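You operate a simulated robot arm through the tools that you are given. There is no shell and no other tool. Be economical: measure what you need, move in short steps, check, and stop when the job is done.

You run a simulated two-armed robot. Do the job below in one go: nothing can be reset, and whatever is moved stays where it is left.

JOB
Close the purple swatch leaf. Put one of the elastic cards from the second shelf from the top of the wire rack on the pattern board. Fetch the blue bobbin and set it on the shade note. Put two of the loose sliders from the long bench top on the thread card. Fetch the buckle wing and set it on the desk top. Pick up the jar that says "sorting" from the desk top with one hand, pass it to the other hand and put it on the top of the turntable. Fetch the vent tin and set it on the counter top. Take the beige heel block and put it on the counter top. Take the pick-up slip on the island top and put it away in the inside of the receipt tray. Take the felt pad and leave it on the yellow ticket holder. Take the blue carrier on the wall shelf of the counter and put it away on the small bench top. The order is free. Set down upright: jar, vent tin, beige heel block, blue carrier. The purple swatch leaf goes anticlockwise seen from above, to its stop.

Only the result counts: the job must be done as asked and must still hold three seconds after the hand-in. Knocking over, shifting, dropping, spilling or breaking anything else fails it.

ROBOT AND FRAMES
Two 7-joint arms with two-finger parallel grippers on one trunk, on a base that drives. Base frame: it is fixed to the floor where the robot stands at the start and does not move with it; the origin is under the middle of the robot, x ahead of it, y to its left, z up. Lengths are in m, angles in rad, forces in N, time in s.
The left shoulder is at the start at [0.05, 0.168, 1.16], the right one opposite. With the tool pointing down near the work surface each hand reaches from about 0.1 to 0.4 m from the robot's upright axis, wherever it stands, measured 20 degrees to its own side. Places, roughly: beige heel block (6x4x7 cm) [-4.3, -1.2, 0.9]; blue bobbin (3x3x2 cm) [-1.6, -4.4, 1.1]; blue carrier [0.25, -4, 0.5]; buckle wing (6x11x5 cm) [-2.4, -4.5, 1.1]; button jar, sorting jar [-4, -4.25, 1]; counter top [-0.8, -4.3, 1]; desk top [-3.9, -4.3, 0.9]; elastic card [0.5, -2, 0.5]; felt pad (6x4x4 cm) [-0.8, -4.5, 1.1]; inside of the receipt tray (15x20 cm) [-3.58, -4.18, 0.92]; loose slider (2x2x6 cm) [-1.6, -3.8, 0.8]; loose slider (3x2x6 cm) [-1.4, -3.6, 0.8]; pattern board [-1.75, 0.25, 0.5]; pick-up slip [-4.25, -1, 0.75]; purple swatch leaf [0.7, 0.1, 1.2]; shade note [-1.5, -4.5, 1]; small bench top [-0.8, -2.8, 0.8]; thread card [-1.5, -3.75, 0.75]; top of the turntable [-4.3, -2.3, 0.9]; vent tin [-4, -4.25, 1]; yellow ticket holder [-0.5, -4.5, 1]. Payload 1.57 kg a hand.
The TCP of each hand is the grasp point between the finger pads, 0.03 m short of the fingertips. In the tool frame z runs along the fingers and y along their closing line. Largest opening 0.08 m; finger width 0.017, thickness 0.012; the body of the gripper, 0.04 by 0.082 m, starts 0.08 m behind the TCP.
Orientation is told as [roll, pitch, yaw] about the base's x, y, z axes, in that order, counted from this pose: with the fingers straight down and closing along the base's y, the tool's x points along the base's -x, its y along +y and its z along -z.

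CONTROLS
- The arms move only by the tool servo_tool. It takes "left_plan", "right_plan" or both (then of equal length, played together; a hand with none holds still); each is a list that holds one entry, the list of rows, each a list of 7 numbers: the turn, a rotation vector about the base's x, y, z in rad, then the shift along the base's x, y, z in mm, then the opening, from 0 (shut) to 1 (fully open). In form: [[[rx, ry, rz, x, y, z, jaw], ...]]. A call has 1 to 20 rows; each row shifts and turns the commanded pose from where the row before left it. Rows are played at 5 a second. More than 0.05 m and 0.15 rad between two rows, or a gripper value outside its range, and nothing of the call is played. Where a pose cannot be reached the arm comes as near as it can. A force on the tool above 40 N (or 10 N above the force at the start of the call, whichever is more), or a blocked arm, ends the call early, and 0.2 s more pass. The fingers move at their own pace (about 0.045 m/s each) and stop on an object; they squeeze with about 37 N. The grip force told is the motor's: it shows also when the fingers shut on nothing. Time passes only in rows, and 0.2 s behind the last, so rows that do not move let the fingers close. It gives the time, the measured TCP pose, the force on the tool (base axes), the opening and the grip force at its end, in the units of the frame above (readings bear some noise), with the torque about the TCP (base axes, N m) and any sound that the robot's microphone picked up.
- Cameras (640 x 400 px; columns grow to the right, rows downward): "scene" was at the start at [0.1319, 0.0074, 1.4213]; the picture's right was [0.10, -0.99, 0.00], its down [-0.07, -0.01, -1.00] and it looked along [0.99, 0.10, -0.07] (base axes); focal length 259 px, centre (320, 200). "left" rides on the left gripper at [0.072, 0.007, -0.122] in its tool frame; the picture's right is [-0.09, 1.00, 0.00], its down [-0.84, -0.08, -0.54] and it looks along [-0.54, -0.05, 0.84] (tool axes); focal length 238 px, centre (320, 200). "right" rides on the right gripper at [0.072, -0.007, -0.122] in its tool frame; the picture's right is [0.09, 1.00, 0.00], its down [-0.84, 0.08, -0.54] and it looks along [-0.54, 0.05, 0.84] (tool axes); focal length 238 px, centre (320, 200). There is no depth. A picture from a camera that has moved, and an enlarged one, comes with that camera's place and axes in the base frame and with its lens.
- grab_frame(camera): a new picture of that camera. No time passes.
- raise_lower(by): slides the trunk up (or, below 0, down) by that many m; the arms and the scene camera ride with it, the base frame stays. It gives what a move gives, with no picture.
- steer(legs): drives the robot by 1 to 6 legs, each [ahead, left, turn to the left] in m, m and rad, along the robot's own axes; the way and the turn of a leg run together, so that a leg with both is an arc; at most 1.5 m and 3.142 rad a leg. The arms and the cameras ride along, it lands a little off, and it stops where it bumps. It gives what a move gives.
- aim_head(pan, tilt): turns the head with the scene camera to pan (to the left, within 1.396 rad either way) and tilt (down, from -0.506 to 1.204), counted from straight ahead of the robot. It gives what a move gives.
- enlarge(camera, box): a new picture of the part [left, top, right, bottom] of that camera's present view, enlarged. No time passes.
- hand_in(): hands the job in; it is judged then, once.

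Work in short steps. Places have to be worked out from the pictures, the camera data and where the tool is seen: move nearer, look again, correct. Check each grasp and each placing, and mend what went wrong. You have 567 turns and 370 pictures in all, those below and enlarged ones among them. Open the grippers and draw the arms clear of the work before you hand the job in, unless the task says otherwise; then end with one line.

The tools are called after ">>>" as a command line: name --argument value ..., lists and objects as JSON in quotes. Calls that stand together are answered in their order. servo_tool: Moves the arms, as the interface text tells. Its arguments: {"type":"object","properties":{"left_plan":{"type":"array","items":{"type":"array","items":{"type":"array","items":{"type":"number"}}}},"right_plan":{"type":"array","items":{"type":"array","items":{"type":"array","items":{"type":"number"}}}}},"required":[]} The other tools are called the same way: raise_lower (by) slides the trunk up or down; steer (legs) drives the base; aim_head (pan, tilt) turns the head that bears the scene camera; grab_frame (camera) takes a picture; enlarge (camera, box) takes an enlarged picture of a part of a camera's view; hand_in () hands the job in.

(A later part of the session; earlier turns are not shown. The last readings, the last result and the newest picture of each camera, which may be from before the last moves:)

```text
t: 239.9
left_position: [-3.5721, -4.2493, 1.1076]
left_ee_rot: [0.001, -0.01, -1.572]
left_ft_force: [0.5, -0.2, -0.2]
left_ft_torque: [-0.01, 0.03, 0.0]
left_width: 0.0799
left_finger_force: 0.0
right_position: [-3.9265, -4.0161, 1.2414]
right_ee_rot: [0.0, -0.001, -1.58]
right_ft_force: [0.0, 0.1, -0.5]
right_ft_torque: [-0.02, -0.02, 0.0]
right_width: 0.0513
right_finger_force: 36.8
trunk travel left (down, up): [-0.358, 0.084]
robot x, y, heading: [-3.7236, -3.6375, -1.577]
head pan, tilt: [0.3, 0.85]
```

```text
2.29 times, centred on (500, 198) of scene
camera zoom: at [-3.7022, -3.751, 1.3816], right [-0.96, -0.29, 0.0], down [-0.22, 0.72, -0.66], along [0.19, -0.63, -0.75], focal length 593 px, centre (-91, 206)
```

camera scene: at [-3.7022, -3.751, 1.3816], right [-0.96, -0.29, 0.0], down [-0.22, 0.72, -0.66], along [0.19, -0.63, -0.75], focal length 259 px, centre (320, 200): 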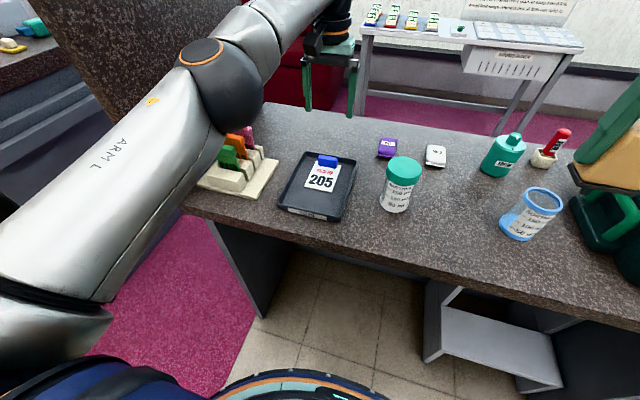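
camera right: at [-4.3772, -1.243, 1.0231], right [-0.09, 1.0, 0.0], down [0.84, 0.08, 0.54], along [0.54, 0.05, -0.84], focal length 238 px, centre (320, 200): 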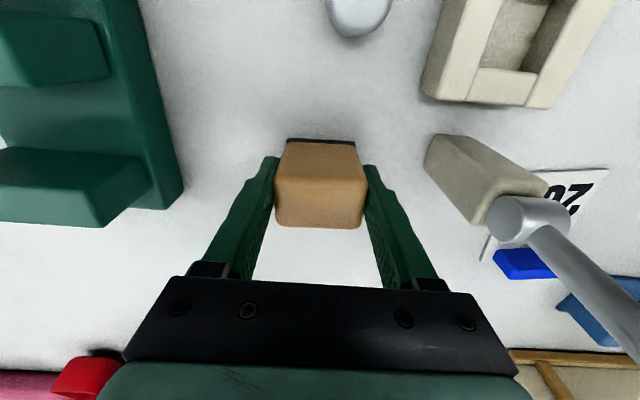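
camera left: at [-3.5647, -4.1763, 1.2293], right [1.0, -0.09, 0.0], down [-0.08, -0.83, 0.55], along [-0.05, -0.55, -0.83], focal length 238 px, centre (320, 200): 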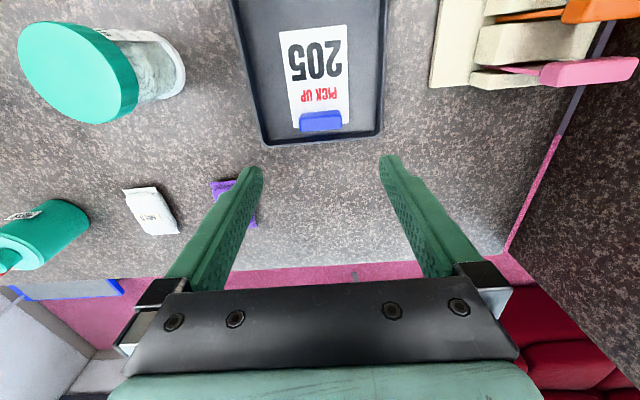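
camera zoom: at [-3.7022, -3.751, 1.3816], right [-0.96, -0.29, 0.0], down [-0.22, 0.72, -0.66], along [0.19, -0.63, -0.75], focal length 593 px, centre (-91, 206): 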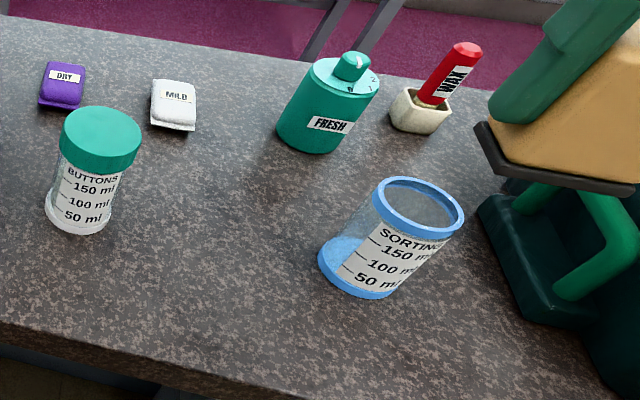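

The teal "FRESH" tin with the dial is the vent tin and "SORTING" is readable on the blue-rimmed jar. I raise the left hand and strafe right to reach the tin.

>>> servo_tool --left_plan '[[[0, 0, 0, 0, 10, 45, 1], [0, 0, 0, 0, 20, 45, 1], [0, 0, 0, 0, 30, 35, 1], [0, 0, 0, 0, 40, 0, 1], [0, 0, 0, 0, 40, 0, 1]]]'

>>> steer --legs '[[0, -0.42, 0]]'

>>> aim_head --pan 0.1 --tilt 0.8

>>> grab_frame --camera "scene"

>>> grab_frame --camera "left"

```text
t: 241.1
left_position: [-3.5725, -4.1021, 1.2315]
left_ee_rot: [-0.004, -0.011, -1.568]
left_ft_force: [1.1, -0.3, 0.5]
left_ft_torque: [0.02, -0.01, 0.01]
left_width: 0.0801
left_finger_force: 0.0
left hand out of reach, approached as far as the arm can: row 1
right_position: [-3.9255, -4.0163, 1.241]
right_ee_rot: [-0.002, -0.001, -1.578]
right_ft_force: [0.0, 0.1, -0.2]
right_ft_torque: [-0.04, 0.01, -0.02]
right_width: 0.0512
right_finger_force: 37.1
trunk travel left (down, up): [-0.358, 0.084]
robot x, y, heading: [-3.7234, -3.6359, -1.582]
head pan, tilt: [0.3, 0.85]
```

```text
t: 243.7
left_position: [-3.9887, -4.1006, 1.2314]
left_ee_rot: [-0.001, -0.009, -1.566]
left_ft_force: [1.1, -0.6, 0.2]
left_ft_torque: [0.02, -0.01, 0.0]
left_width: 0.0802
left_finger_force: 0.1
right_position: [-4.3423, -4.0145, 1.2417]
right_ee_rot: [0.0, 0.001, -1.575]
right_ft_force: [0.1, 0.4, -0.5]
right_ft_torque: [0.02, -0.03, -0.01]
right_width: 0.0512
right_finger_force: 36.4
trunk travel left (down, up): [-0.358, 0.084]
robot x, y, heading: [-4.143, -3.6314, -1.577]
head pan, tilt: [0.3, 0.85]
```

```text
t: 244.4
left_position: [-3.9881, -4.101, 1.2297]
left_ee_rot: [-0.002, -0.008, -1.566]
left_ft_force: [-0.4, -0.1, 0.1]
left_ft_torque: [0.01, -0.01, 0.03]
left_width: 0.0798
left_finger_force: 0.0
right_position: [-4.3418, -4.0164, 1.2406]
right_ee_rot: [-0.002, -0.002, -1.574]
right_ft_force: [0.4, -0.3, -1.0]
right_ft_torque: [-0.02, -0.01, 0.02]
right_width: 0.0511
right_finger_force: 36.9
trunk travel left (down, up): [-0.358, 0.084]
robot x, y, heading: [-4.1456, -3.6326, -1.578]
head pan, tilt: [0.099, 0.799]
```

```text
278 pictures are left
camera scene: at [-4.1339, -3.7543, 1.3856], right [-1.0, -0.1, 0.0], down [-0.07, 0.71, -0.7], along [0.07, -0.69, -0.72], focal length 259 px, centre (320, 200)
```

scene: 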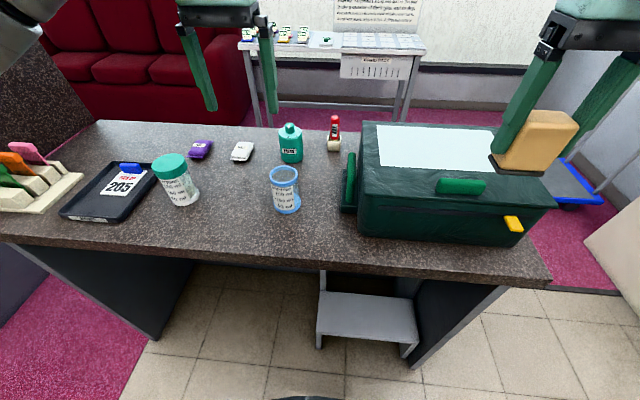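

```text
277 pictures are left
camera left: at [-3.9806, -4.028, 1.3523], right [1.0, -0.09, 0.0], down [-0.07, -0.83, 0.55], along [-0.05, -0.55, -0.84], focal length 238 px, centre (320, 200)
```

left: 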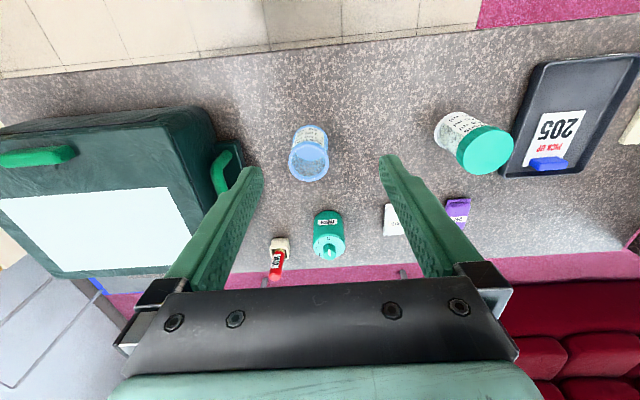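

The vent tin is at (−3.99, −4.378), body centre z≈0.95. I drive 0.12 m closer so the left hand can reach it.

>>> steer --legs '[[0.12, 0, 0.007]]'

>>> enlarge --camera "scene" --box '[220, 100, 380, 230]'

>>> enlarge --camera "left" --box '[250, 100, 410, 280]'

```text
t: 245.6
left_position: [-3.9843, -4.2168, 1.23]
left_ee_rot: [-0.001, -0.01, -1.559]
left_ft_force: [0.1, 0.8, -0.1]
left_ft_torque: [0.0, 0.0, -0.01]
left_width: 0.0798
left_finger_force: 0.0
right_position: [-4.3398, -4.1337, 1.2411]
right_ee_rot: [-0.001, 0.002, -1.567]
right_ft_force: [-0.4, -1.1, -1.0]
right_ft_torque: [0.05, -0.02, -0.01]
right_width: 0.0512
right_finger_force: 36.3
trunk travel left (down, up): [-0.358, 0.084]
robot x, y, heading: [-4.1399, -3.7464, -1.567]
head pan, tilt: [0.099, 0.799]
```

```text
3.08 times, centred on (300, 165) of scene
camera zoom: at [-4.1332, -3.8716, 1.3855], right [-0.99, -0.1, 0.0], down [-0.07, 0.71, -0.7], along [0.07, -0.69, -0.72], focal length 798 px, centre (382, 308)
```

zoom: 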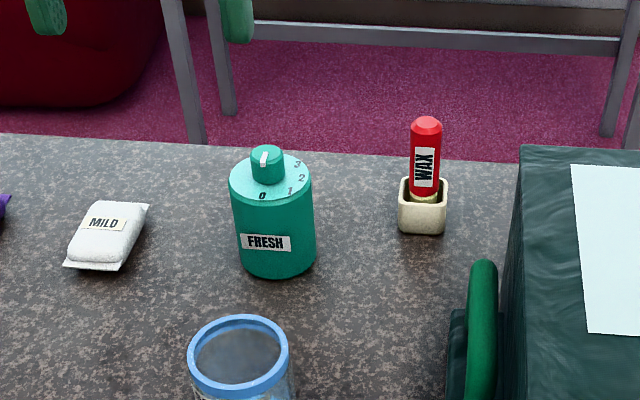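

```text
2.22 times, centred on (330, 190) of left
camera zoom: at [-3.9777, -4.1441, 1.352], right [1.0, -0.08, 0.0], down [-0.07, -0.83, 0.55], along [-0.04, -0.55, -0.84], focal length 530 px, centre (298, 222)
```

zoom: 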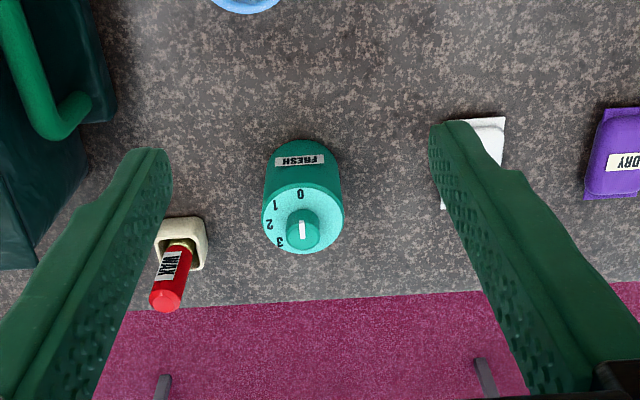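

The tin is about 7 cm across with its top at about (−3.993, −4.367, 1.0). I bring the left hand over it and refine.

>>> servo_tool --left_plan '[[[0, 0, 0, -2, -25, -20, 1], [0, 0, 0, -2, -25, -20, 1], [0, 0, 0, -2, -25, -20, 1], [0, 0, 0, -2, -25, -20, 1], [0, 0, 0, -1, -25, -20, 1], [0, 0, 0, 0, -25, 0, 1], [0, 0, 0, 0, 0, 0, 1]]]'

>>> grab_frame --camera "left"

>>> grab_frame --camera "scene"

```text
t: 247.2
left_position: [-3.9932, -4.3545, 1.1354]
left_ee_rot: [0.0, -0.011, -1.558]
left_ft_force: [-1.2, 0.9, -0.1]
left_ft_torque: [-0.02, 0.04, -0.01]
left_width: 0.0802
left_finger_force: 0.0
left hand out of reach, approached as far as the arm can: row 6
right_position: [-4.3396, -4.1322, 1.2408]
right_ee_rot: [-0.002, -0.001, -1.567]
right_ft_force: [0.3, 0.0, -1.6]
right_ft_torque: [0.0, 0.01, 0.0]
right_width: 0.0513
right_finger_force: 36.9
trunk travel left (down, up): [-0.358, 0.084]
robot x, y, heading: [-4.1418, -3.7473, -1.571]
head pan, tilt: [0.099, 0.799]
```

```text
274 pictures are left
camera left: at [-3.9866, -4.2805, 1.2563], right [1.0, -0.08, 0.0], down [-0.07, -0.83, 0.55], along [-0.04, -0.55, -0.83], focal length 238 px, centre (320, 200)
```

left: 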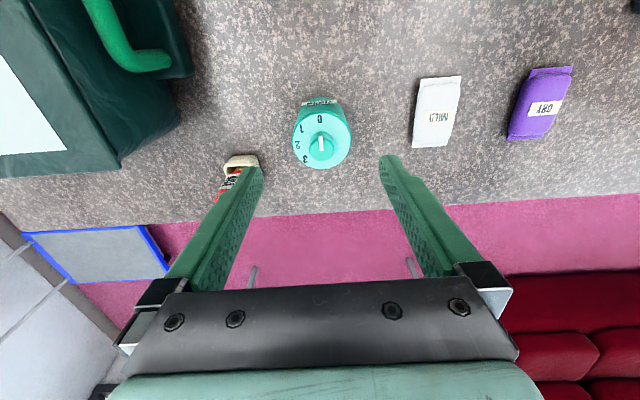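

```text
273 pictures are left
camera scene: at [-4.1336, -3.8708, 1.3856], right [-0.99, -0.1, 0.0], down [-0.07, 0.71, -0.7], along [0.07, -0.69, -0.72], focal length 259 px, centre (320, 200)
```

scene: 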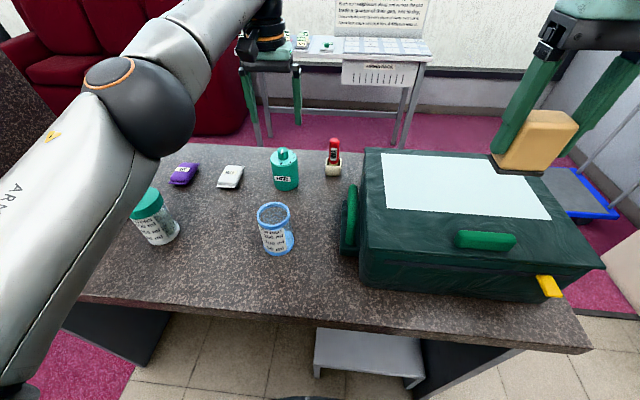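

The tin's top centre is at (−3.991, −4.370). I move over and descend to z≈0.965.

>>> servo_tool --left_plan '[[[0, 0, 0, 1, -4, -30, 1], [0, 0, 0, 1, -12, -20, 1], [0, 0, 0, 0, 0, -20, 1], [0, 0, 0, 0, 0, 0, 1]]]'

>>> grab_frame --camera "left"

```text
t: 248.2
left_position: [-3.9913, -4.3686, 1.0611]
left_ee_rot: [-0.001, -0.011, -1.56]
left_ft_force: [0.1, -0.7, -0.5]
left_ft_torque: [-0.01, 0.01, 0.0]
left_width: 0.0799
left_finger_force: 0.1
right_position: [-4.3405, -4.1313, 1.242]
right_ee_rot: [-0.002, 0.001, -1.567]
right_ft_force: [-0.6, -0.2, -1.2]
right_ft_torque: [0.03, 0.0, -0.02]
right_width: 0.0512
right_finger_force: 36.7
trunk travel left (down, up): [-0.358, 0.084]
robot x, y, heading: [-4.1419, -3.7477, -1.568]
head pan, tilt: [0.099, 0.799]
```

```text
272 pictures are left
camera left: at [-3.9842, -4.2961, 1.1821], right [1.0, -0.08, 0.0], down [-0.07, -0.83, 0.55], along [-0.04, -0.55, -0.83], focal length 238 px, centre (320, 200)
```

left: 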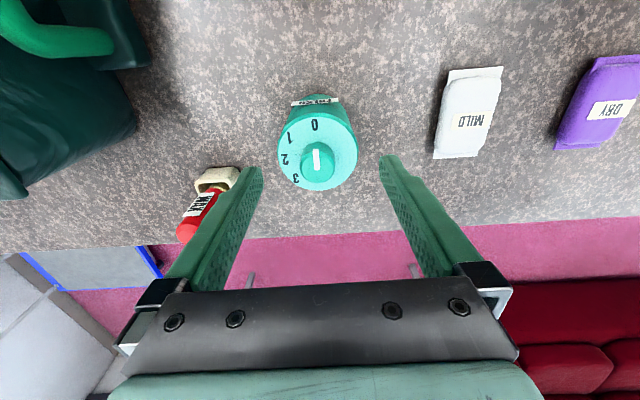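

Well centred. I descend and close.

>>> servo_tool --left_plan '[[[0, 0, 0, 0, 1, -30, 1], [0, 0, 0, 1, 0, -30, 1], [0, 0, 0, 0, 0, -25, 1], [0, 0, 0, 0, 0, -10, 1], [0, 0, 0, 0, 0, 0, 0], [0, 0, 0, 0, 0, 0, 0], [0, 0, 0, 0, 0, 0, 0]]]'

>>> grab_frame --camera "left"

```text
t: 249.8
left_position: [-3.9885, -4.3704, 0.9638]
left_ee_rot: [-0.003, -0.009, -1.558]
left_ft_force: [0.1, -0.5, -0.1]
left_ft_torque: [-0.03, -0.01, -0.02]
left_width: 0.0656
left_finger_force: 32.6
right_position: [-4.3411, -4.1327, 1.2414]
right_ee_rot: [-0.001, 0.001, -1.567]
right_ft_force: [-0.2, -0.1, -0.4]
right_ft_torque: [0.0, 0.01, 0.02]
right_width: 0.0514
right_finger_force: 36.8
trunk travel left (down, up): [-0.358, 0.084]
robot x, y, heading: [-4.1422, -3.7502, -1.563]
head pan, tilt: [0.099, 0.799]
```

```text
271 pictures are left
camera left: at [-3.9821, -4.2962, 1.0859], right [1.0, -0.08, 0.0], down [-0.07, -0.83, 0.55], along [-0.04, -0.55, -0.83], focal length 238 px, centre (320, 200)
```

left: 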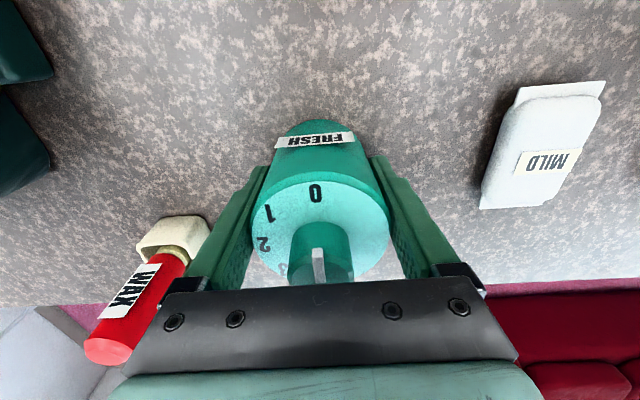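

The vent tin is gripped. I lift it straight up, then back it off high over the sorting jar.

>>> servo_tool --left_plan '[[[0, 0, 0, 0, 0, 20, 0], [0, 0, 0, 0, 0, 40, 0], [0, 0, 0, 0, 3, 40, 0], [0, 0, 0, 0, 15, 40, 0], [0, 0, 0, 0, 20, 40, 0], [0, 0, 0, 0, 20, 40, 0], [0, 0, 0, 0, 30, 30, 0], [0, 0, 0, 0, 40, 0, 0], [0, 0, 0, 0, 40, 0, 0], [0, 0, 0, 0, 40, 0, 0]]]'

>>> grab_frame --camera "scene"

```text
t: 252.0
left_position: [-3.9889, -4.16, 1.2142]
left_ee_rot: [-0.003, -0.011, -1.555]
left_ft_force: [0.3, 0.2, -1.0]
left_ft_torque: [-0.03, -0.02, 0.0]
left_width: 0.0653
left_finger_force: 37.0
right_position: [-4.3399, -4.1331, 1.2413]
right_ee_rot: [-0.001, 0.001, -1.566]
right_ft_force: [-0.4, -0.3, -0.2]
right_ft_torque: [-0.01, 0.01, -0.05]
right_width: 0.0514
right_finger_force: 37.3
trunk travel left (down, up): [-0.358, 0.084]
robot x, y, heading: [-4.1407, -3.7466, -1.566]
head pan, tilt: [0.099, 0.799]
```

```text
270 pictures are left
camera scene: at [-4.1328, -3.8701, 1.3857], right [-0.99, -0.1, 0.0], down [-0.07, 0.71, -0.7], along [0.07, -0.69, -0.72], focal length 259 px, centre (320, 200)
```

scene: 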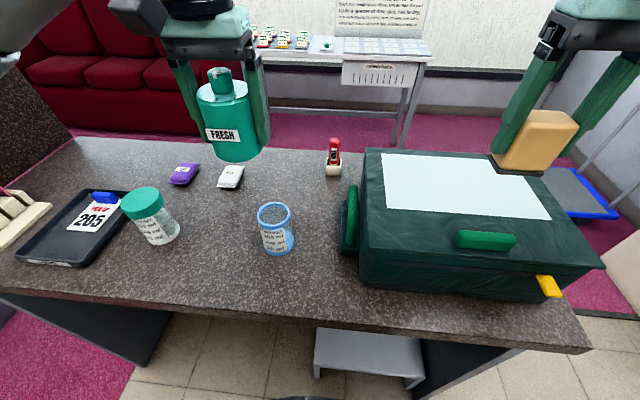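

Vent tin and heel block are in hand. I back away from the desk and turn to face +x to see the way to the counter.

>>> steer --legs '[[-0.35, 0, 0], [0, 0, 1.566]]'

>>> aim_head --pan -0.1 --tilt 0.35

>>> grab_frame --camera "scene"

```text
t: 258.1
left_position: [-3.7279, -3.2424, 1.2143]
left_ee_rot: [0.0, -0.012, -0.012]
left_ft_force: [-0.3, 0.0, -1.6]
left_ft_torque: [-0.01, 0.02, -0.02]
left_width: 0.0652
left_finger_force: 36.8
right_position: [-3.7644, -3.591, 1.2422]
right_ee_rot: [-0.003, 0.002, -0.021]
right_ft_force: [-1.1, 0.2, 0.1]
right_ft_torque: [-0.01, 0.02, 0.04]
right_width: 0.0515
right_finger_force: 37.3
trunk travel left (down, up): [-0.358, 0.084]
robot x, y, heading: [-4.148, -3.3873, -0.029]
head pan, tilt: [0.099, 0.799]
```

```text
t: 259.0
left_position: [-3.7281, -3.2415, 1.2145]
left_ee_rot: [-0.002, -0.008, -0.01]
left_ft_force: [0.4, 0.0, -1.2]
left_ft_torque: [0.03, 0.0, -0.04]
left_width: 0.065
left_finger_force: 36.9
right_position: [-3.764, -3.5925, 1.2409]
right_ee_rot: [-0.001, 0.0, -0.019]
right_ft_force: [0.7, -0.8, -0.6]
right_ft_torque: [-0.01, -0.03, -0.01]
right_width: 0.0511
right_finger_force: 36.8
trunk travel left (down, up): [-0.358, 0.084]
robot x, y, heading: [-4.1418, -3.3859, -0.019]
head pan, tilt: [-0.099, 0.351]
```

```text
269 pictures are left
camera scene: at [-4.0108, -3.3992, 1.4251], right [-0.12, -0.99, 0.0], down [-0.34, 0.04, -0.94], along [0.93, -0.11, -0.34], focal length 259 px, centre (320, 200)
```

scene: 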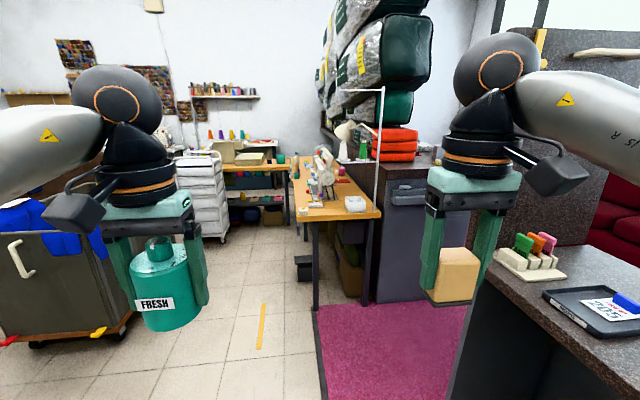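

>>> steer --legs '[[1.0, 0.1, 0.019]]'

>>> aim_head --pan -0.25 --tilt 0.35

>>> grab_frame --camera "scene"

>>> aim_head --pan -0.9 --tilt 0.5

>>> grab_frame --camera "scene"

```text
t: 264.3
left_position: [-2.7075, -3.1414, 1.2154]
left_ee_rot: [-0.003, -0.009, 0.017]
left_ft_force: [0.2, 0.9, -1.5]
left_ft_torque: [0.0, 0.0, 0.01]
left_width: 0.0651
left_finger_force: 37.1
right_position: [-2.7357, -3.4916, 1.2415]
right_ee_rot: [-0.003, -0.001, 0.007]
right_ft_force: [0.9, 0.2, -1.0]
right_ft_torque: [0.0, 0.02, 0.02]
right_width: 0.0516
right_finger_force: 37.6
trunk travel left (down, up): [-0.358, 0.084]
robot x, y, heading: [-3.1217, -3.2963, 0.005]
head pan, tilt: [-0.099, 0.351]
```

```text
t: 265.0
left_position: [-2.7083, -3.141, 1.2145]
left_ee_rot: [-0.002, -0.009, 0.015]
left_ft_force: [-0.4, 0.2, -1.3]
left_ft_torque: [0.03, 0.0, -0.04]
left_width: 0.0651
left_finger_force: 36.6
right_position: [-2.7358, -3.4913, 1.2406]
right_ee_rot: [-0.002, 0.002, 0.005]
right_ft_force: [-0.1, -0.4, 0.2]
right_ft_torque: [0.0, -0.01, 0.02]
right_width: 0.0515
right_finger_force: 37.4
trunk travel left (down, up): [-0.358, 0.084]
robot x, y, heading: [-3.1237, -3.2934, 0.003]
head pan, tilt: [-0.25, 0.351]
```

```text
268 pictures are left
camera scene: at [-2.9894, -3.3192, 1.4252], right [-0.24, -0.97, 0.0], down [-0.33, 0.08, -0.94], along [0.91, -0.23, -0.34], focal length 259 px, centre (320, 200)
```

scene: 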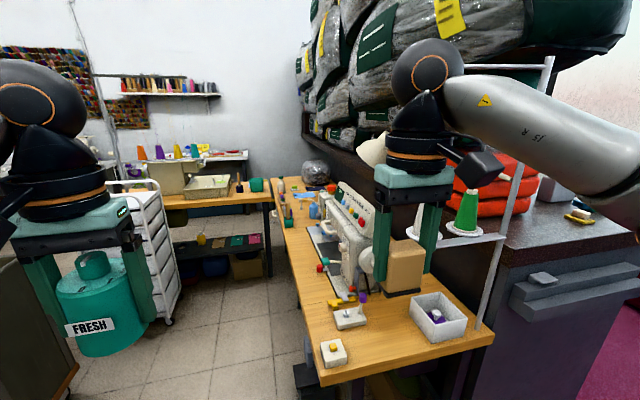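

```text
t: 266.1
left_position: [-2.7082, -3.1419, 1.2139]
left_ee_rot: [-0.002, -0.011, 0.015]
left_ft_force: [0.0, 0.4, -1.6]
left_ft_torque: [0.0, -0.01, 0.03]
left_width: 0.065
left_finger_force: 37.4
right_position: [-2.7361, -3.4914, 1.2411]
right_ee_rot: [-0.003, 0.001, 0.005]
right_ft_force: [0.8, 0.1, -1.5]
right_ft_torque: [0.05, 0.02, -0.01]
right_width: 0.0515
right_finger_force: 37.1
trunk travel left (down, up): [-0.358, 0.084]
robot x, y, heading: [-3.1202, -3.2944, 0.001]
head pan, tilt: [-0.901, 0.499]
```

```text
267 pictures are left
camera scene: at [-3.0228, -3.3677, 1.4116], right [-0.78, -0.63, 0.0], down [-0.3, 0.37, -0.88], along [0.55, -0.69, -0.48], focal length 259 px, centre (320, 200)
```

scene: 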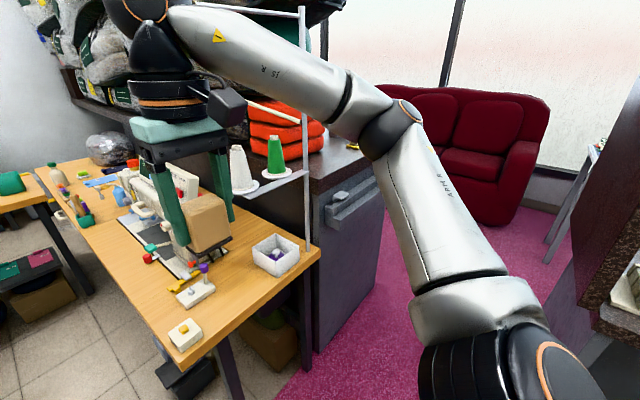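

>>> steer --legs '[[0.2, 0, 0], [0, 0, -1.571]]'

>>> aim_head --pan 0.25 --tilt 0.45

>>> grab_frame --camera "scene"

```text
t: 271.5
left_position: [-2.7686, -3.7072, 1.2143]
left_ee_rot: [-0.003, -0.009, -1.561]
left_ft_force: [-0.1, -0.3, -1.8]
left_ft_torque: [-0.02, -0.01, 0.01]
left_width: 0.0649
left_finger_force: 37.1
right_position: [-3.1167, -3.6785, 1.2399]
right_ee_rot: [-0.003, 0.0, -1.571]
right_ft_force: [0.4, -0.6, -0.5]
right_ft_torque: [0.02, 0.0, -0.01]
right_width: 0.0512
right_finger_force: 37.5
trunk travel left (down, up): [-0.358, 0.084]
robot x, y, heading: [-2.9203, -3.2946, -1.571]
head pan, tilt: [-0.901, 0.499]
```

```text
t: 272.9
left_position: [-2.7671, -3.7076, 1.2151]
left_ee_rot: [-0.002, -0.008, -1.562]
left_ft_force: [-0.3, -0.2, -1.3]
left_ft_torque: [0.01, -0.02, -0.02]
left_width: 0.0652
left_finger_force: 36.5
right_position: [-3.1173, -3.6776, 1.2407]
right_ee_rot: [-0.002, 0.0, -1.569]
right_ft_force: [-0.6, 0.1, -0.7]
right_ft_torque: [-0.03, -0.02, 0.01]
right_width: 0.0514
right_finger_force: 36.6
trunk travel left (down, up): [-0.358, 0.084]
robot x, y, heading: [-2.9171, -3.2931, -1.574]
head pan, tilt: [0.25, 0.45]
```

```text
266 pictures are left
camera scene: at [-2.8953, -3.4254, 1.416], right [-0.97, -0.25, 0.0], down [-0.11, 0.42, -0.9], along [0.22, -0.87, -0.44], focal length 259 px, centre (320, 200)
```

scene: 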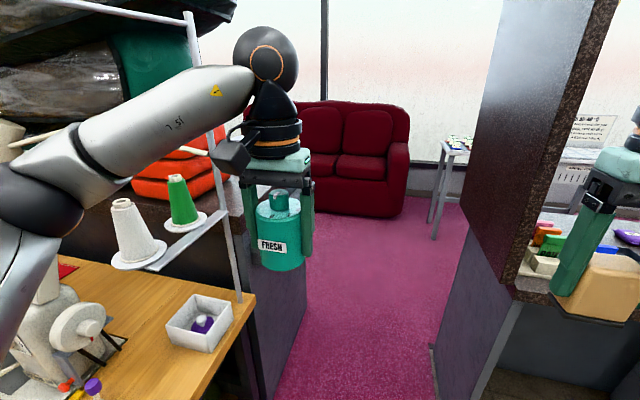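

The gap past the counter's end is about 0.8 m wide. I stretch both arms forward to bring the elbows in before driving through.

>>> servo_tool --left_plan '[[[0, 0, 0, -5, -30, 0, 0], [0, 0, 0, -5, -30, 0, 0], [0, 0, 0, -5, -30, 0, 0], [0, 0, 0, -5, -30, 0, 0], [0, 0, 0, -5, -30, 0, 0], [0, 0, 0, -5, -25, 0, 0]]]' --right_plan '[[[0, 0, 0, 13, -30, 0, 0], [0, 0, 0, 13, -30, 0, 0], [0, 0, 0, 13, -30, 0, 0], [0, 0, 0, 13, -30, 0, 0], [0, 0, 0, 13, -30, 0, 0], [0, 0, 0, 13, -25, 0, 0]]]'

>>> aim_head --pan 0 --tilt 0.6

>>> grab_frame --camera "scene"

```text
t: 274.3
left_position: [-2.7951, -3.8678, 1.2123]
left_ee_rot: [-0.002, -0.01, -1.561]
left_ft_force: [0.8, 0.4, -1.7]
left_ft_torque: [0.0, 0.04, 0.02]
left_width: 0.0654
left_finger_force: 37.1
left hand out of reach, approached as far as the arm can: row 6
right_position: [-3.0334, -3.8499, 1.2411]
right_ee_rot: [-0.006, -0.002, -1.568]
right_ft_force: [-0.5, 0.4, 0.4]
right_ft_torque: [-0.02, 0.02, 0.01]
right_width: 0.0517
right_finger_force: 38.1
right hand out of reach, approached as far as the arm can: row 6
trunk travel left (down, up): [-0.358, 0.084]
robot x, y, heading: [-2.9165, -3.2965, -1.571]
head pan, tilt: [0.25, 0.45]
```

```text
t: 275.1
left_position: [-2.7951, -3.868, 1.2124]
left_ee_rot: [-0.003, -0.009, -1.561]
left_ft_force: [0.0, 0.0, -0.9]
left_ft_torque: [0.07, 0.01, -0.01]
left_width: 0.0653
left_finger_force: 36.7
right_position: [-3.0363, -3.8495, 1.2419]
right_ee_rot: [-0.003, -0.002, -1.571]
right_ft_force: [-0.3, 0.2, -0.8]
right_ft_torque: [0.05, -0.02, 0.01]
right_width: 0.0514
right_finger_force: 37.1
trunk travel left (down, up): [-0.358, 0.084]
robot x, y, heading: [-2.9144, -3.292, -1.572]
head pan, tilt: [0.0, 0.6]
```

```text
265 pictures are left
camera scene: at [-2.9178, -3.4248, 1.4025], right [-1.0, 0.0, 0.0], down [0.0, 0.56, -0.83], along [0.0, -0.83, -0.56], focal length 259 px, centre (320, 200)
```

scene: 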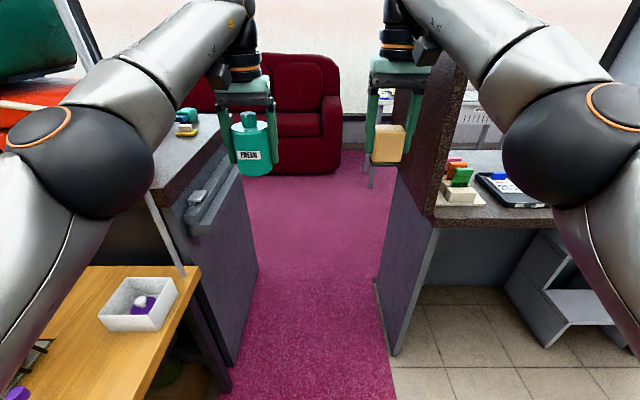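

The corridor is x −3.3…−2.5 and the elbows fit within about ±0.33 m. I drive south along its middle.

>>> steer --legs '[[0.7, 0.01, 0]]'

>>> grab_frame --camera "scene"

```text
t: 278.9
left_position: [-2.7788, -4.5656, 1.2114]
left_ee_rot: [-0.001, -0.008, -1.554]
left_ft_force: [0.0, -0.3, -1.2]
left_ft_torque: [0.01, 0.01, -0.03]
left_width: 0.0655
left_finger_force: 37.0
right_position: [-3.0183, -4.55, 1.2407]
right_ee_rot: [-0.001, -0.002, -1.562]
right_ft_force: [-0.4, 0.5, -1.5]
right_ft_torque: [0.0, -0.01, -0.04]
right_width: 0.0514
right_finger_force: 36.8
trunk travel left (down, up): [-0.358, 0.084]
robot x, y, heading: [-2.9062, -3.991, -1.562]
head pan, tilt: [0.0, 0.6]
```

```text
264 pictures are left
camera scene: at [-2.9042, -4.1235, 1.4024], right [-1.0, -0.01, 0.0], down [0.0, 0.57, -0.82], along [0.01, -0.82, -0.57], focal length 259 px, centre (320, 200)
```

scene: 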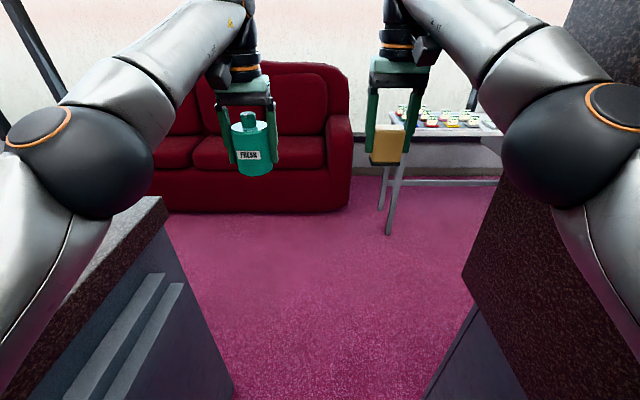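

>>> steer --legs '[[1.3, 0, 0], [0, 0, 1.565]]'

>>> aim_head --pan 0.5 --tilt 0.4

>>> grab_frame --camera "scene"

```text
t: 289.4
left_position: [-2.3486, -5.1547, 1.2132]
left_ee_rot: [-0.002, -0.007, 0.032]
left_ft_force: [-0.6, -0.2, -0.6]
left_ft_torque: [0.03, -0.02, 0.0]
left_width: 0.0652
left_finger_force: 37.1
right_position: [-2.3603, -5.3964, 1.2413]
right_ee_rot: [-0.004, -0.003, 0.024]
right_ft_force: [0.5, -0.6, -1.2]
right_ft_torque: [-0.01, 0.03, 0.03]
right_width: 0.0514
right_finger_force: 36.9
trunk travel left (down, up): [-0.358, 0.084]
robot x, y, heading: [-2.9193, -5.2933, 0.028]
head pan, tilt: [0.0, 0.6]
```

```text
t: 290.3
left_position: [-2.3488, -5.1549, 1.2131]
left_ee_rot: [-0.001, -0.008, 0.034]
left_ft_force: [0.4, -0.7, -1.7]
left_ft_torque: [-0.03, -0.03, 0.0]
left_width: 0.0651
left_finger_force: 37.2
right_position: [-2.3601, -5.3962, 1.2405]
right_ee_rot: [-0.001, -0.003, 0.025]
right_ft_force: [0.3, -0.1, -0.4]
right_ft_torque: [-0.02, 0.01, 0.0]
right_width: 0.0513
right_finger_force: 37.3
trunk travel left (down, up): [-0.358, 0.084]
robot x, y, heading: [-2.9195, -5.2936, 0.023]
head pan, tilt: [0.499, 0.4]
```

```text
263 pictures are left
camera scene: at [-2.7979, -5.2471, 1.4206], right [0.5, -0.87, 0.0], down [-0.34, -0.19, -0.92], along [0.8, 0.46, -0.39], focal length 259 px, centre (320, 200)
```

scene: 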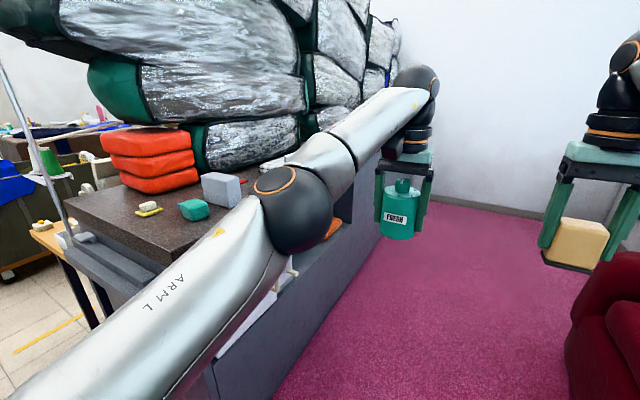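

>>> steer --legs '[[1.0, -0.05, -0.023], [0, 0, 1.571]]'

>>> aim_head --pan 0 --tilt 0.5

>>> grab_frame --camera "scene"

```text
t: 299.4
left_position: [-2.0877, -4.7551, 1.2118]
left_ee_rot: [-0.001, -0.008, 1.649]
left_ft_force: [0.0, -0.2, -1.8]
left_ft_torque: [0.02, 0.01, -0.01]
left_width: 0.0651
left_finger_force: 36.7
right_position: [-1.8467, -4.7569, 1.2418]
right_ee_rot: [-0.001, -0.002, 1.64]
right_ft_force: [0.0, -0.7, -0.4]
right_ft_torque: [0.01, 0.03, 0.02]
right_width: 0.0511
right_finger_force: 36.7
trunk travel left (down, up): [-0.358, 0.084]
robot x, y, heading: [-1.9261, -5.3183, 1.634]
head pan, tilt: [0.499, 0.4]
```

```text
t: 300.3
left_position: [-2.089, -4.7563, 1.2127]
left_ee_rot: [-0.002, -0.008, 1.65]
left_ft_force: [0.2, 0.4, -1.3]
left_ft_torque: [0.02, 0.03, 0.0]
left_width: 0.0652
left_finger_force: 36.6
right_position: [-1.8461, -4.7574, 1.2408]
right_ee_rot: [-0.001, -0.002, 1.639]
right_ft_force: [-0.8, -0.3, -0.4]
right_ft_torque: [0.01, 0.03, -0.03]
right_width: 0.0515
right_finger_force: 37.0
trunk travel left (down, up): [-0.358, 0.084]
robot x, y, heading: [-1.9258, -5.3173, 1.643]
head pan, tilt: [0.0, 0.499]
```

```text
262 pictures are left
camera scene: at [-1.9335, -5.1904, 1.4115], right [1.0, 0.07, 0.0], down [0.03, -0.48, -0.88], along [-0.06, 0.88, -0.48], focal length 259 px, centre (320, 200)
```

scene: 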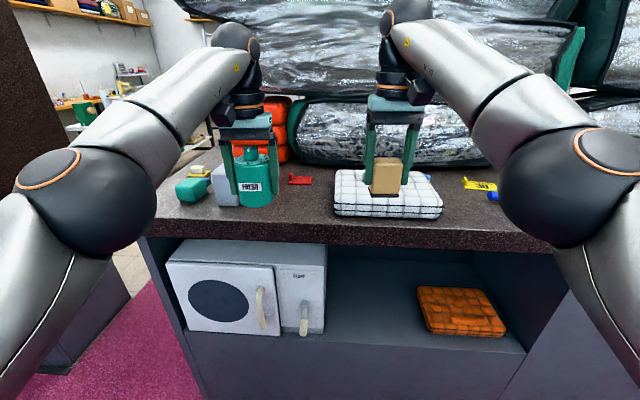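

The counter's front edge is at y≈−4.66 and there is a free stretch around x −2.2…−2.0. I drive 0.25 m closer and square up.

>>> steer --legs '[[0, 0, -0.07], [0.24, 0, 0]]'

>>> aim_head --pan 0.1 --tilt 0.8

>>> grab_frame --camera "scene"

>>> grab_frame --camera "left"

>>> grab_frame --camera "right"

```text
t: 302.5
left_position: [-2.051, -4.5121, 1.2125]
left_ee_rot: [-0.002, -0.009, 1.583]
left_ft_force: [0.5, 0.1, -2.3]
left_ft_torque: [-0.02, -0.04, -0.02]
left_width: 0.0651
left_finger_force: 37.2
right_position: [-1.8089, -4.5301, 1.2396]
right_ee_rot: [-0.002, 0.0, 1.574]
right_ft_force: [-0.1, -0.1, -1.2]
right_ft_torque: [0.0, 0.01, 0.02]
right_width: 0.0515
right_finger_force: 36.7
trunk travel left (down, up): [-0.358, 0.084]
robot x, y, heading: [-1.9234, -5.0836, 1.568]
head pan, tilt: [0.0, 0.499]
```

```text
t: 303.3
left_position: [-2.0501, -4.5125, 1.2114]
left_ee_rot: [-0.002, -0.009, 1.582]
left_ft_force: [0.5, 0.6, -1.5]
left_ft_torque: [-0.02, -0.02, -0.04]
left_width: 0.0652
left_finger_force: 38.1
right_position: [-1.8101, -4.5304, 1.2411]
right_ee_rot: [-0.001, -0.002, 1.574]
right_ft_force: [1.0, -0.6, -0.3]
right_ft_torque: [-0.02, 0.0, -0.01]
right_width: 0.0511
right_finger_force: 37.0
trunk travel left (down, up): [-0.358, 0.084]
robot x, y, heading: [-1.9257, -5.0877, 1.574]
head pan, tilt: [0.099, 0.799]
```

```text
261 pictures are left
camera scene: at [-1.9327, -4.9678, 1.3856], right [0.99, 0.1, 0.0], down [0.07, -0.71, -0.7], along [-0.07, 0.69, -0.72], focal length 259 px, centre (320, 200)
```

scene: 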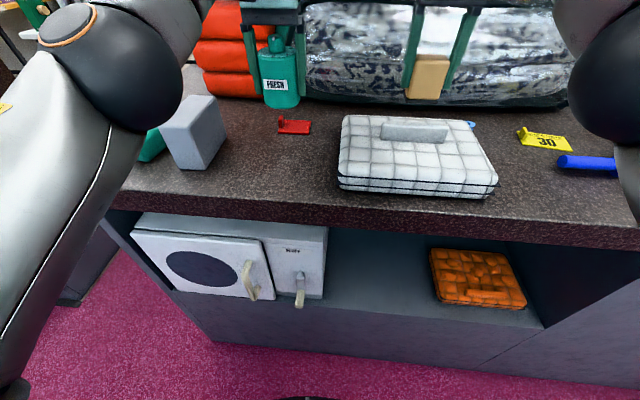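

```text
260 pictures are left
camera left: at [-2.0553, -4.5867, 1.3337], right [-1.0, 0.08, 0.0], down [0.07, 0.83, 0.55], along [0.04, 0.55, -0.83], focal length 238 px, centre (320, 200)
```

left: 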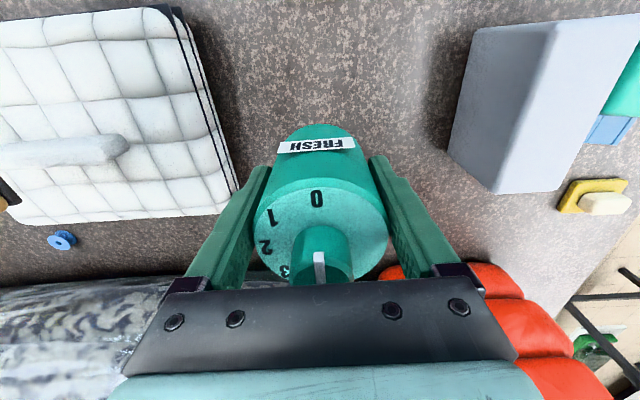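

```text
259 pictures are left
camera right: at [-1.8028, -4.6027, 1.3626], right [-1.0, -0.1, 0.0], down [-0.08, 0.84, 0.54], along [-0.05, 0.54, -0.84], focal length 238 px, centre (320, 200)
```

right: 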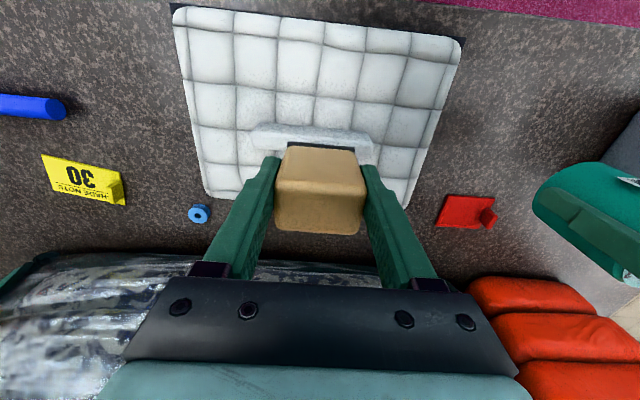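

I place the tin at about (−2.15, −4.53): move over and lower towards the top.

>>> servo_tool --left_plan '[[[0, 0, 0, -33, -6, 0, 0], [0, 0, 0, -33, -6, 0, 0], [0, 0, 0, -33, -6, 0, 0], [0, 0, 0, 0, 0, -40, 0], [0, 0, 0, 0, 0, -40, 0], [0, 0, 0, 0, 0, -25, 0], [0, 0, 0, 0, 0, 0, 0]]]'

>>> grab_frame --camera "left"

>>> grab_frame --camera "scene"

```text
t: 304.9
left_position: [-2.1513, -4.5327, 1.106]
left_ee_rot: [-0.003, -0.009, 1.582]
left_ft_force: [0.0, 0.4, -2.3]
left_ft_torque: [-0.03, -0.03, -0.01]
left_width: 0.065
left_finger_force: 37.2
right_position: [-1.8092, -4.5303, 1.2407]
right_ee_rot: [-0.003, -0.002, 1.576]
right_ft_force: [-0.4, 0.2, -0.6]
right_ft_torque: [-0.01, 0.01, 0.01]
right_width: 0.0512
right_finger_force: 36.8
trunk travel left (down, up): [-0.358, 0.084]
robot x, y, heading: [-1.9233, -5.0854, 1.573]
head pan, tilt: [0.099, 0.799]
```

```text
258 pictures are left
camera left: at [-2.1567, -4.6059, 1.2276], right [-1.0, 0.08, 0.0], down [0.07, 0.83, 0.55], along [0.04, 0.55, -0.83], focal length 238 px, centre (320, 200)
```

left: 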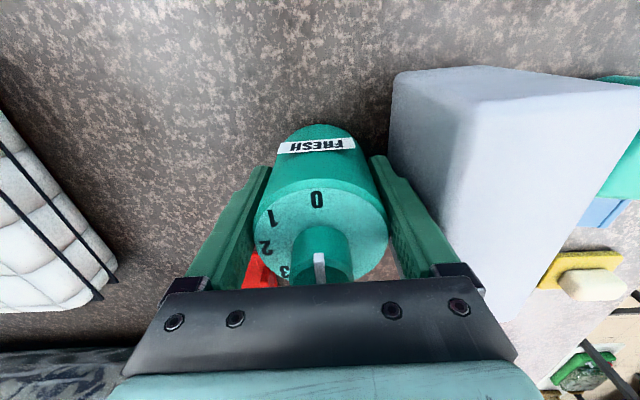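

```text
257 pictures are left
camera scene: at [-1.9327, -4.9679, 1.3856], right [0.99, 0.1, 0.0], down [0.07, -0.71, -0.7], along [-0.07, 0.69, -0.72], focal length 259 px, centre (320, 200)
```

scene: 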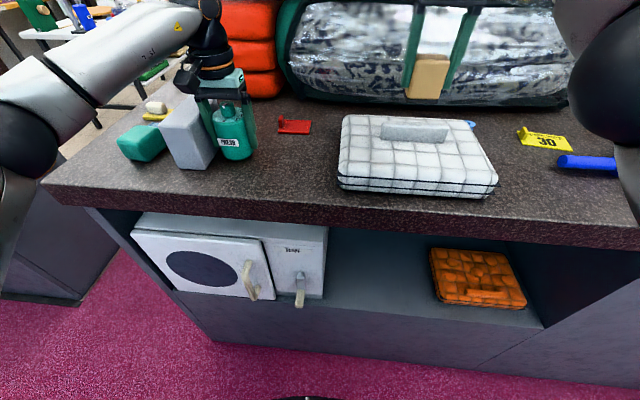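

The grey block is tall and near; I shift 4 cm to the right and lower to contact.

>>> servo_tool --left_plan '[[[0, 0, 0, 40, -5, 0, 0], [0, 0, 0, 0, 0, -20, 0], [0, 0, 0, 0, 0, -12, 0], [0, 0, 0, 0, 0, -8, 0], [0, 0, 0, 0, 0, -6, 0], [0, 0, 0, 0, 0, -6, 0], [0, 0, 0, 0, 0, -6, 0]]]'

>>> grab_frame --camera "scene"

```text
t: 305.8
left_position: [-2.1113, -4.5392, 1.0799]
left_ee_rot: [-0.005, -0.021, 1.585]
left_ft_force: [1.2, -6.6, 12.3]
left_ft_torque: [-0.35, 0.5, 0.27]
left_width: 0.0652
left_finger_force: 36.6
right_position: [-1.8103, -4.531, 1.2416]
right_ee_rot: [-0.002, -0.001, 1.574]
right_ft_force: [0.4, 0.2, -1.4]
right_ft_torque: [-0.02, 0.02, -0.06]
right_width: 0.0512
right_finger_force: 37.2
trunk travel left (down, up): [-0.358, 0.084]
robot x, y, heading: [-1.9243, -5.0871, 1.573]
head pan, tilt: [0.099, 0.799]
stopped in row 4 (left hand): the force on the tool passed its limit (the readings are from after the stop); the commanded pose is now the measured one
```

```text
256 pictures are left
camera scene: at [-1.9323, -4.9698, 1.3855], right [0.99, 0.1, 0.0], down [0.07, -0.71, -0.7], along [-0.07, 0.69, -0.72], focal length 259 px, centre (320, 200)
```

scene: 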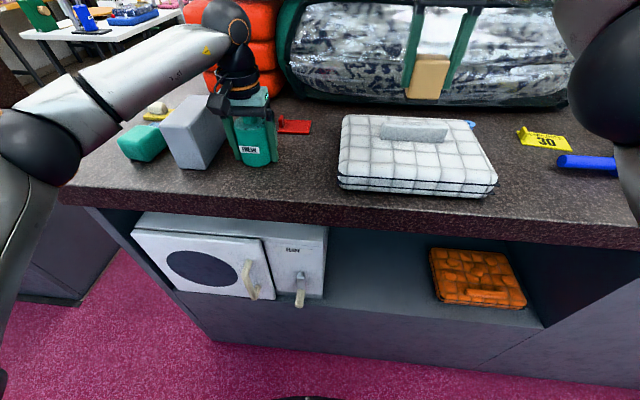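

>>> enlarge --camera "scene" --box '[150, 60, 340, 210]'

>>> grab_frame --camera "left"

```text
2.67 times, centred on (245, 135) of scene
camera zoom: at [-1.9323, -4.9698, 1.3855], right [0.99, 0.1, 0.0], down [0.07, -0.71, -0.7], along [-0.07, 0.69, -0.72], focal length 692 px, centre (520, 373)
```

zoom: 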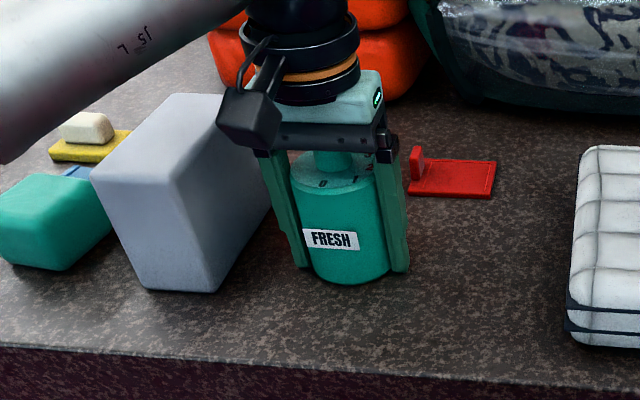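

```text
254 pictures are left
camera left: at [-2.1157, -4.6144, 1.2008], right [-1.0, 0.08, 0.0], down [0.06, 0.82, 0.56], along [0.05, 0.56, -0.83], focal length 238 px, centre (320, 200)
```

left: 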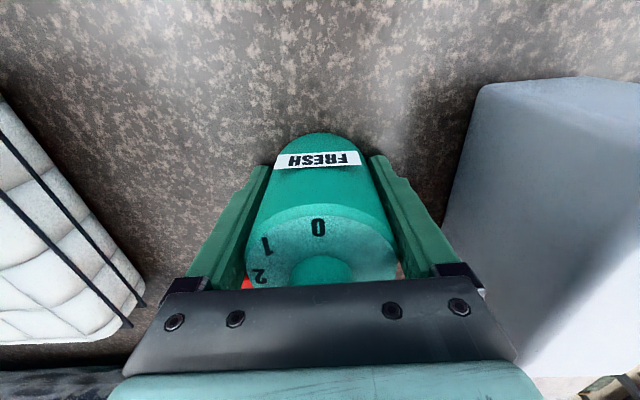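

The tin has reached the counter and slid up slightly in the grip. I open and lift off, then check.

>>> servo_tool --left_plan '[[[0, 0, 0, 0, 0, 1, 0], [0, 0, 0, 0, 0, 0, 1], [0, 0, 0, 0, 0, 0, 1], [0, 0, 0, 0, 0, 0, 1]]]'

>>> grab_frame --camera "left"

```text
t: 306.8
left_position: [-2.1069, -4.5386, 1.0819]
left_ee_rot: [-0.005, -0.024, 1.583]
left_ft_force: [10.6, -1.9, 17.6]
left_ft_torque: [-0.16, 0.37, 0.01]
left_width: 0.07
left_finger_force: 0.1
right_position: [-1.8073, -4.5327, 1.2426]
right_ee_rot: [0.001, -0.003, 1.574]
right_ft_force: [-0.1, -0.7, -1.6]
right_ft_torque: [0.03, 0.03, 0.01]
right_width: 0.0516
right_finger_force: 37.6
trunk travel left (down, up): [-0.358, 0.084]
robot x, y, heading: [-1.9262, -5.0864, 1.577]
head pan, tilt: [0.099, 0.799]
```

```text
253 pictures are left
camera left: at [-2.1136, -4.6145, 1.2006], right [-1.0, 0.08, 0.0], down [0.07, 0.82, 0.56], along [0.05, 0.56, -0.83], focal length 238 px, centre (320, 200)
```

left: 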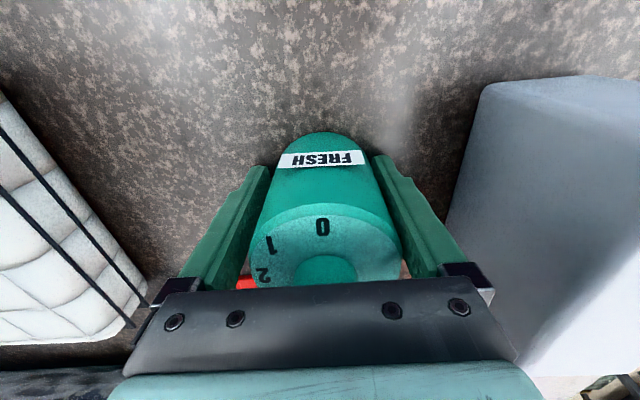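

The opening is stopped at 0.07 m with side and upward forces: the palm presses on the dial knob and the jaw housing is close to the grey block. I rise a few millimetres with the jaw just clear of the tin.

>>> servo_tool --left_plan '[[[0, 0, 0, 0, 0, 4, 0.87], [0, 0, 0, 1, 0, 5, 0.87], [0, 0, 0, 0, 0, 0, 0.87]]]'

>>> grab_frame --camera "left"

>>> enlarge --camera "scene" --box '[150, 60, 340, 210]'

```text
t: 307.6
left_position: [-2.1114, -4.5394, 1.0869]
left_ee_rot: [-0.003, -0.02, 1.585]
left_ft_force: [-0.2, -0.5, 0.3]
left_ft_torque: [0.0, 0.0, 0.0]
left_width: 0.0694
left_finger_force: 0.2
right_position: [-1.8103, -4.53, 1.2409]
right_ee_rot: [0.0, -0.002, 1.574]
right_ft_force: [0.1, 0.3, -0.2]
right_ft_torque: [-0.04, 0.02, -0.02]
right_width: 0.0513
right_finger_force: 37.0
trunk travel left (down, up): [-0.358, 0.084]
robot x, y, heading: [-1.9262, -5.0864, 1.579]
head pan, tilt: [0.099, 0.799]
```

```text
252 pictures are left
camera left: at [-2.1164, -4.6127, 1.2077], right [-1.0, 0.08, 0.0], down [0.06, 0.83, 0.56], along [0.04, 0.56, -0.83], focal length 238 px, centre (320, 200)
```

left: 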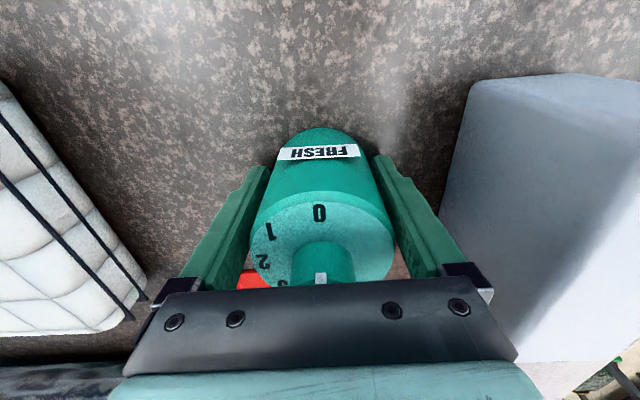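

```text
2.67 times, centred on (245, 135) of scene
camera zoom: at [-1.9329, -4.9678, 1.3855], right [0.99, 0.1, 0.0], down [0.07, -0.71, -0.7], along [-0.07, 0.69, -0.72], focal length 692 px, centre (520, 373)
```

zoom: 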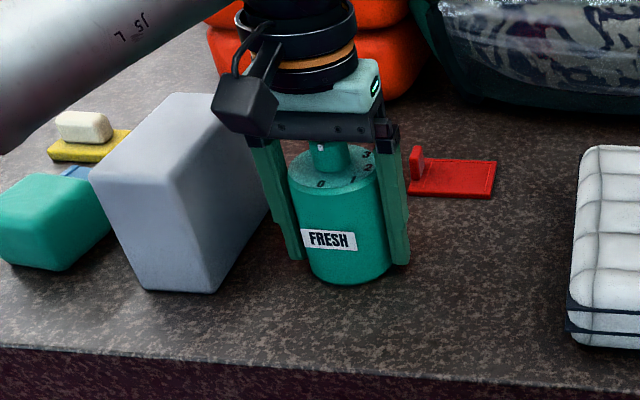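

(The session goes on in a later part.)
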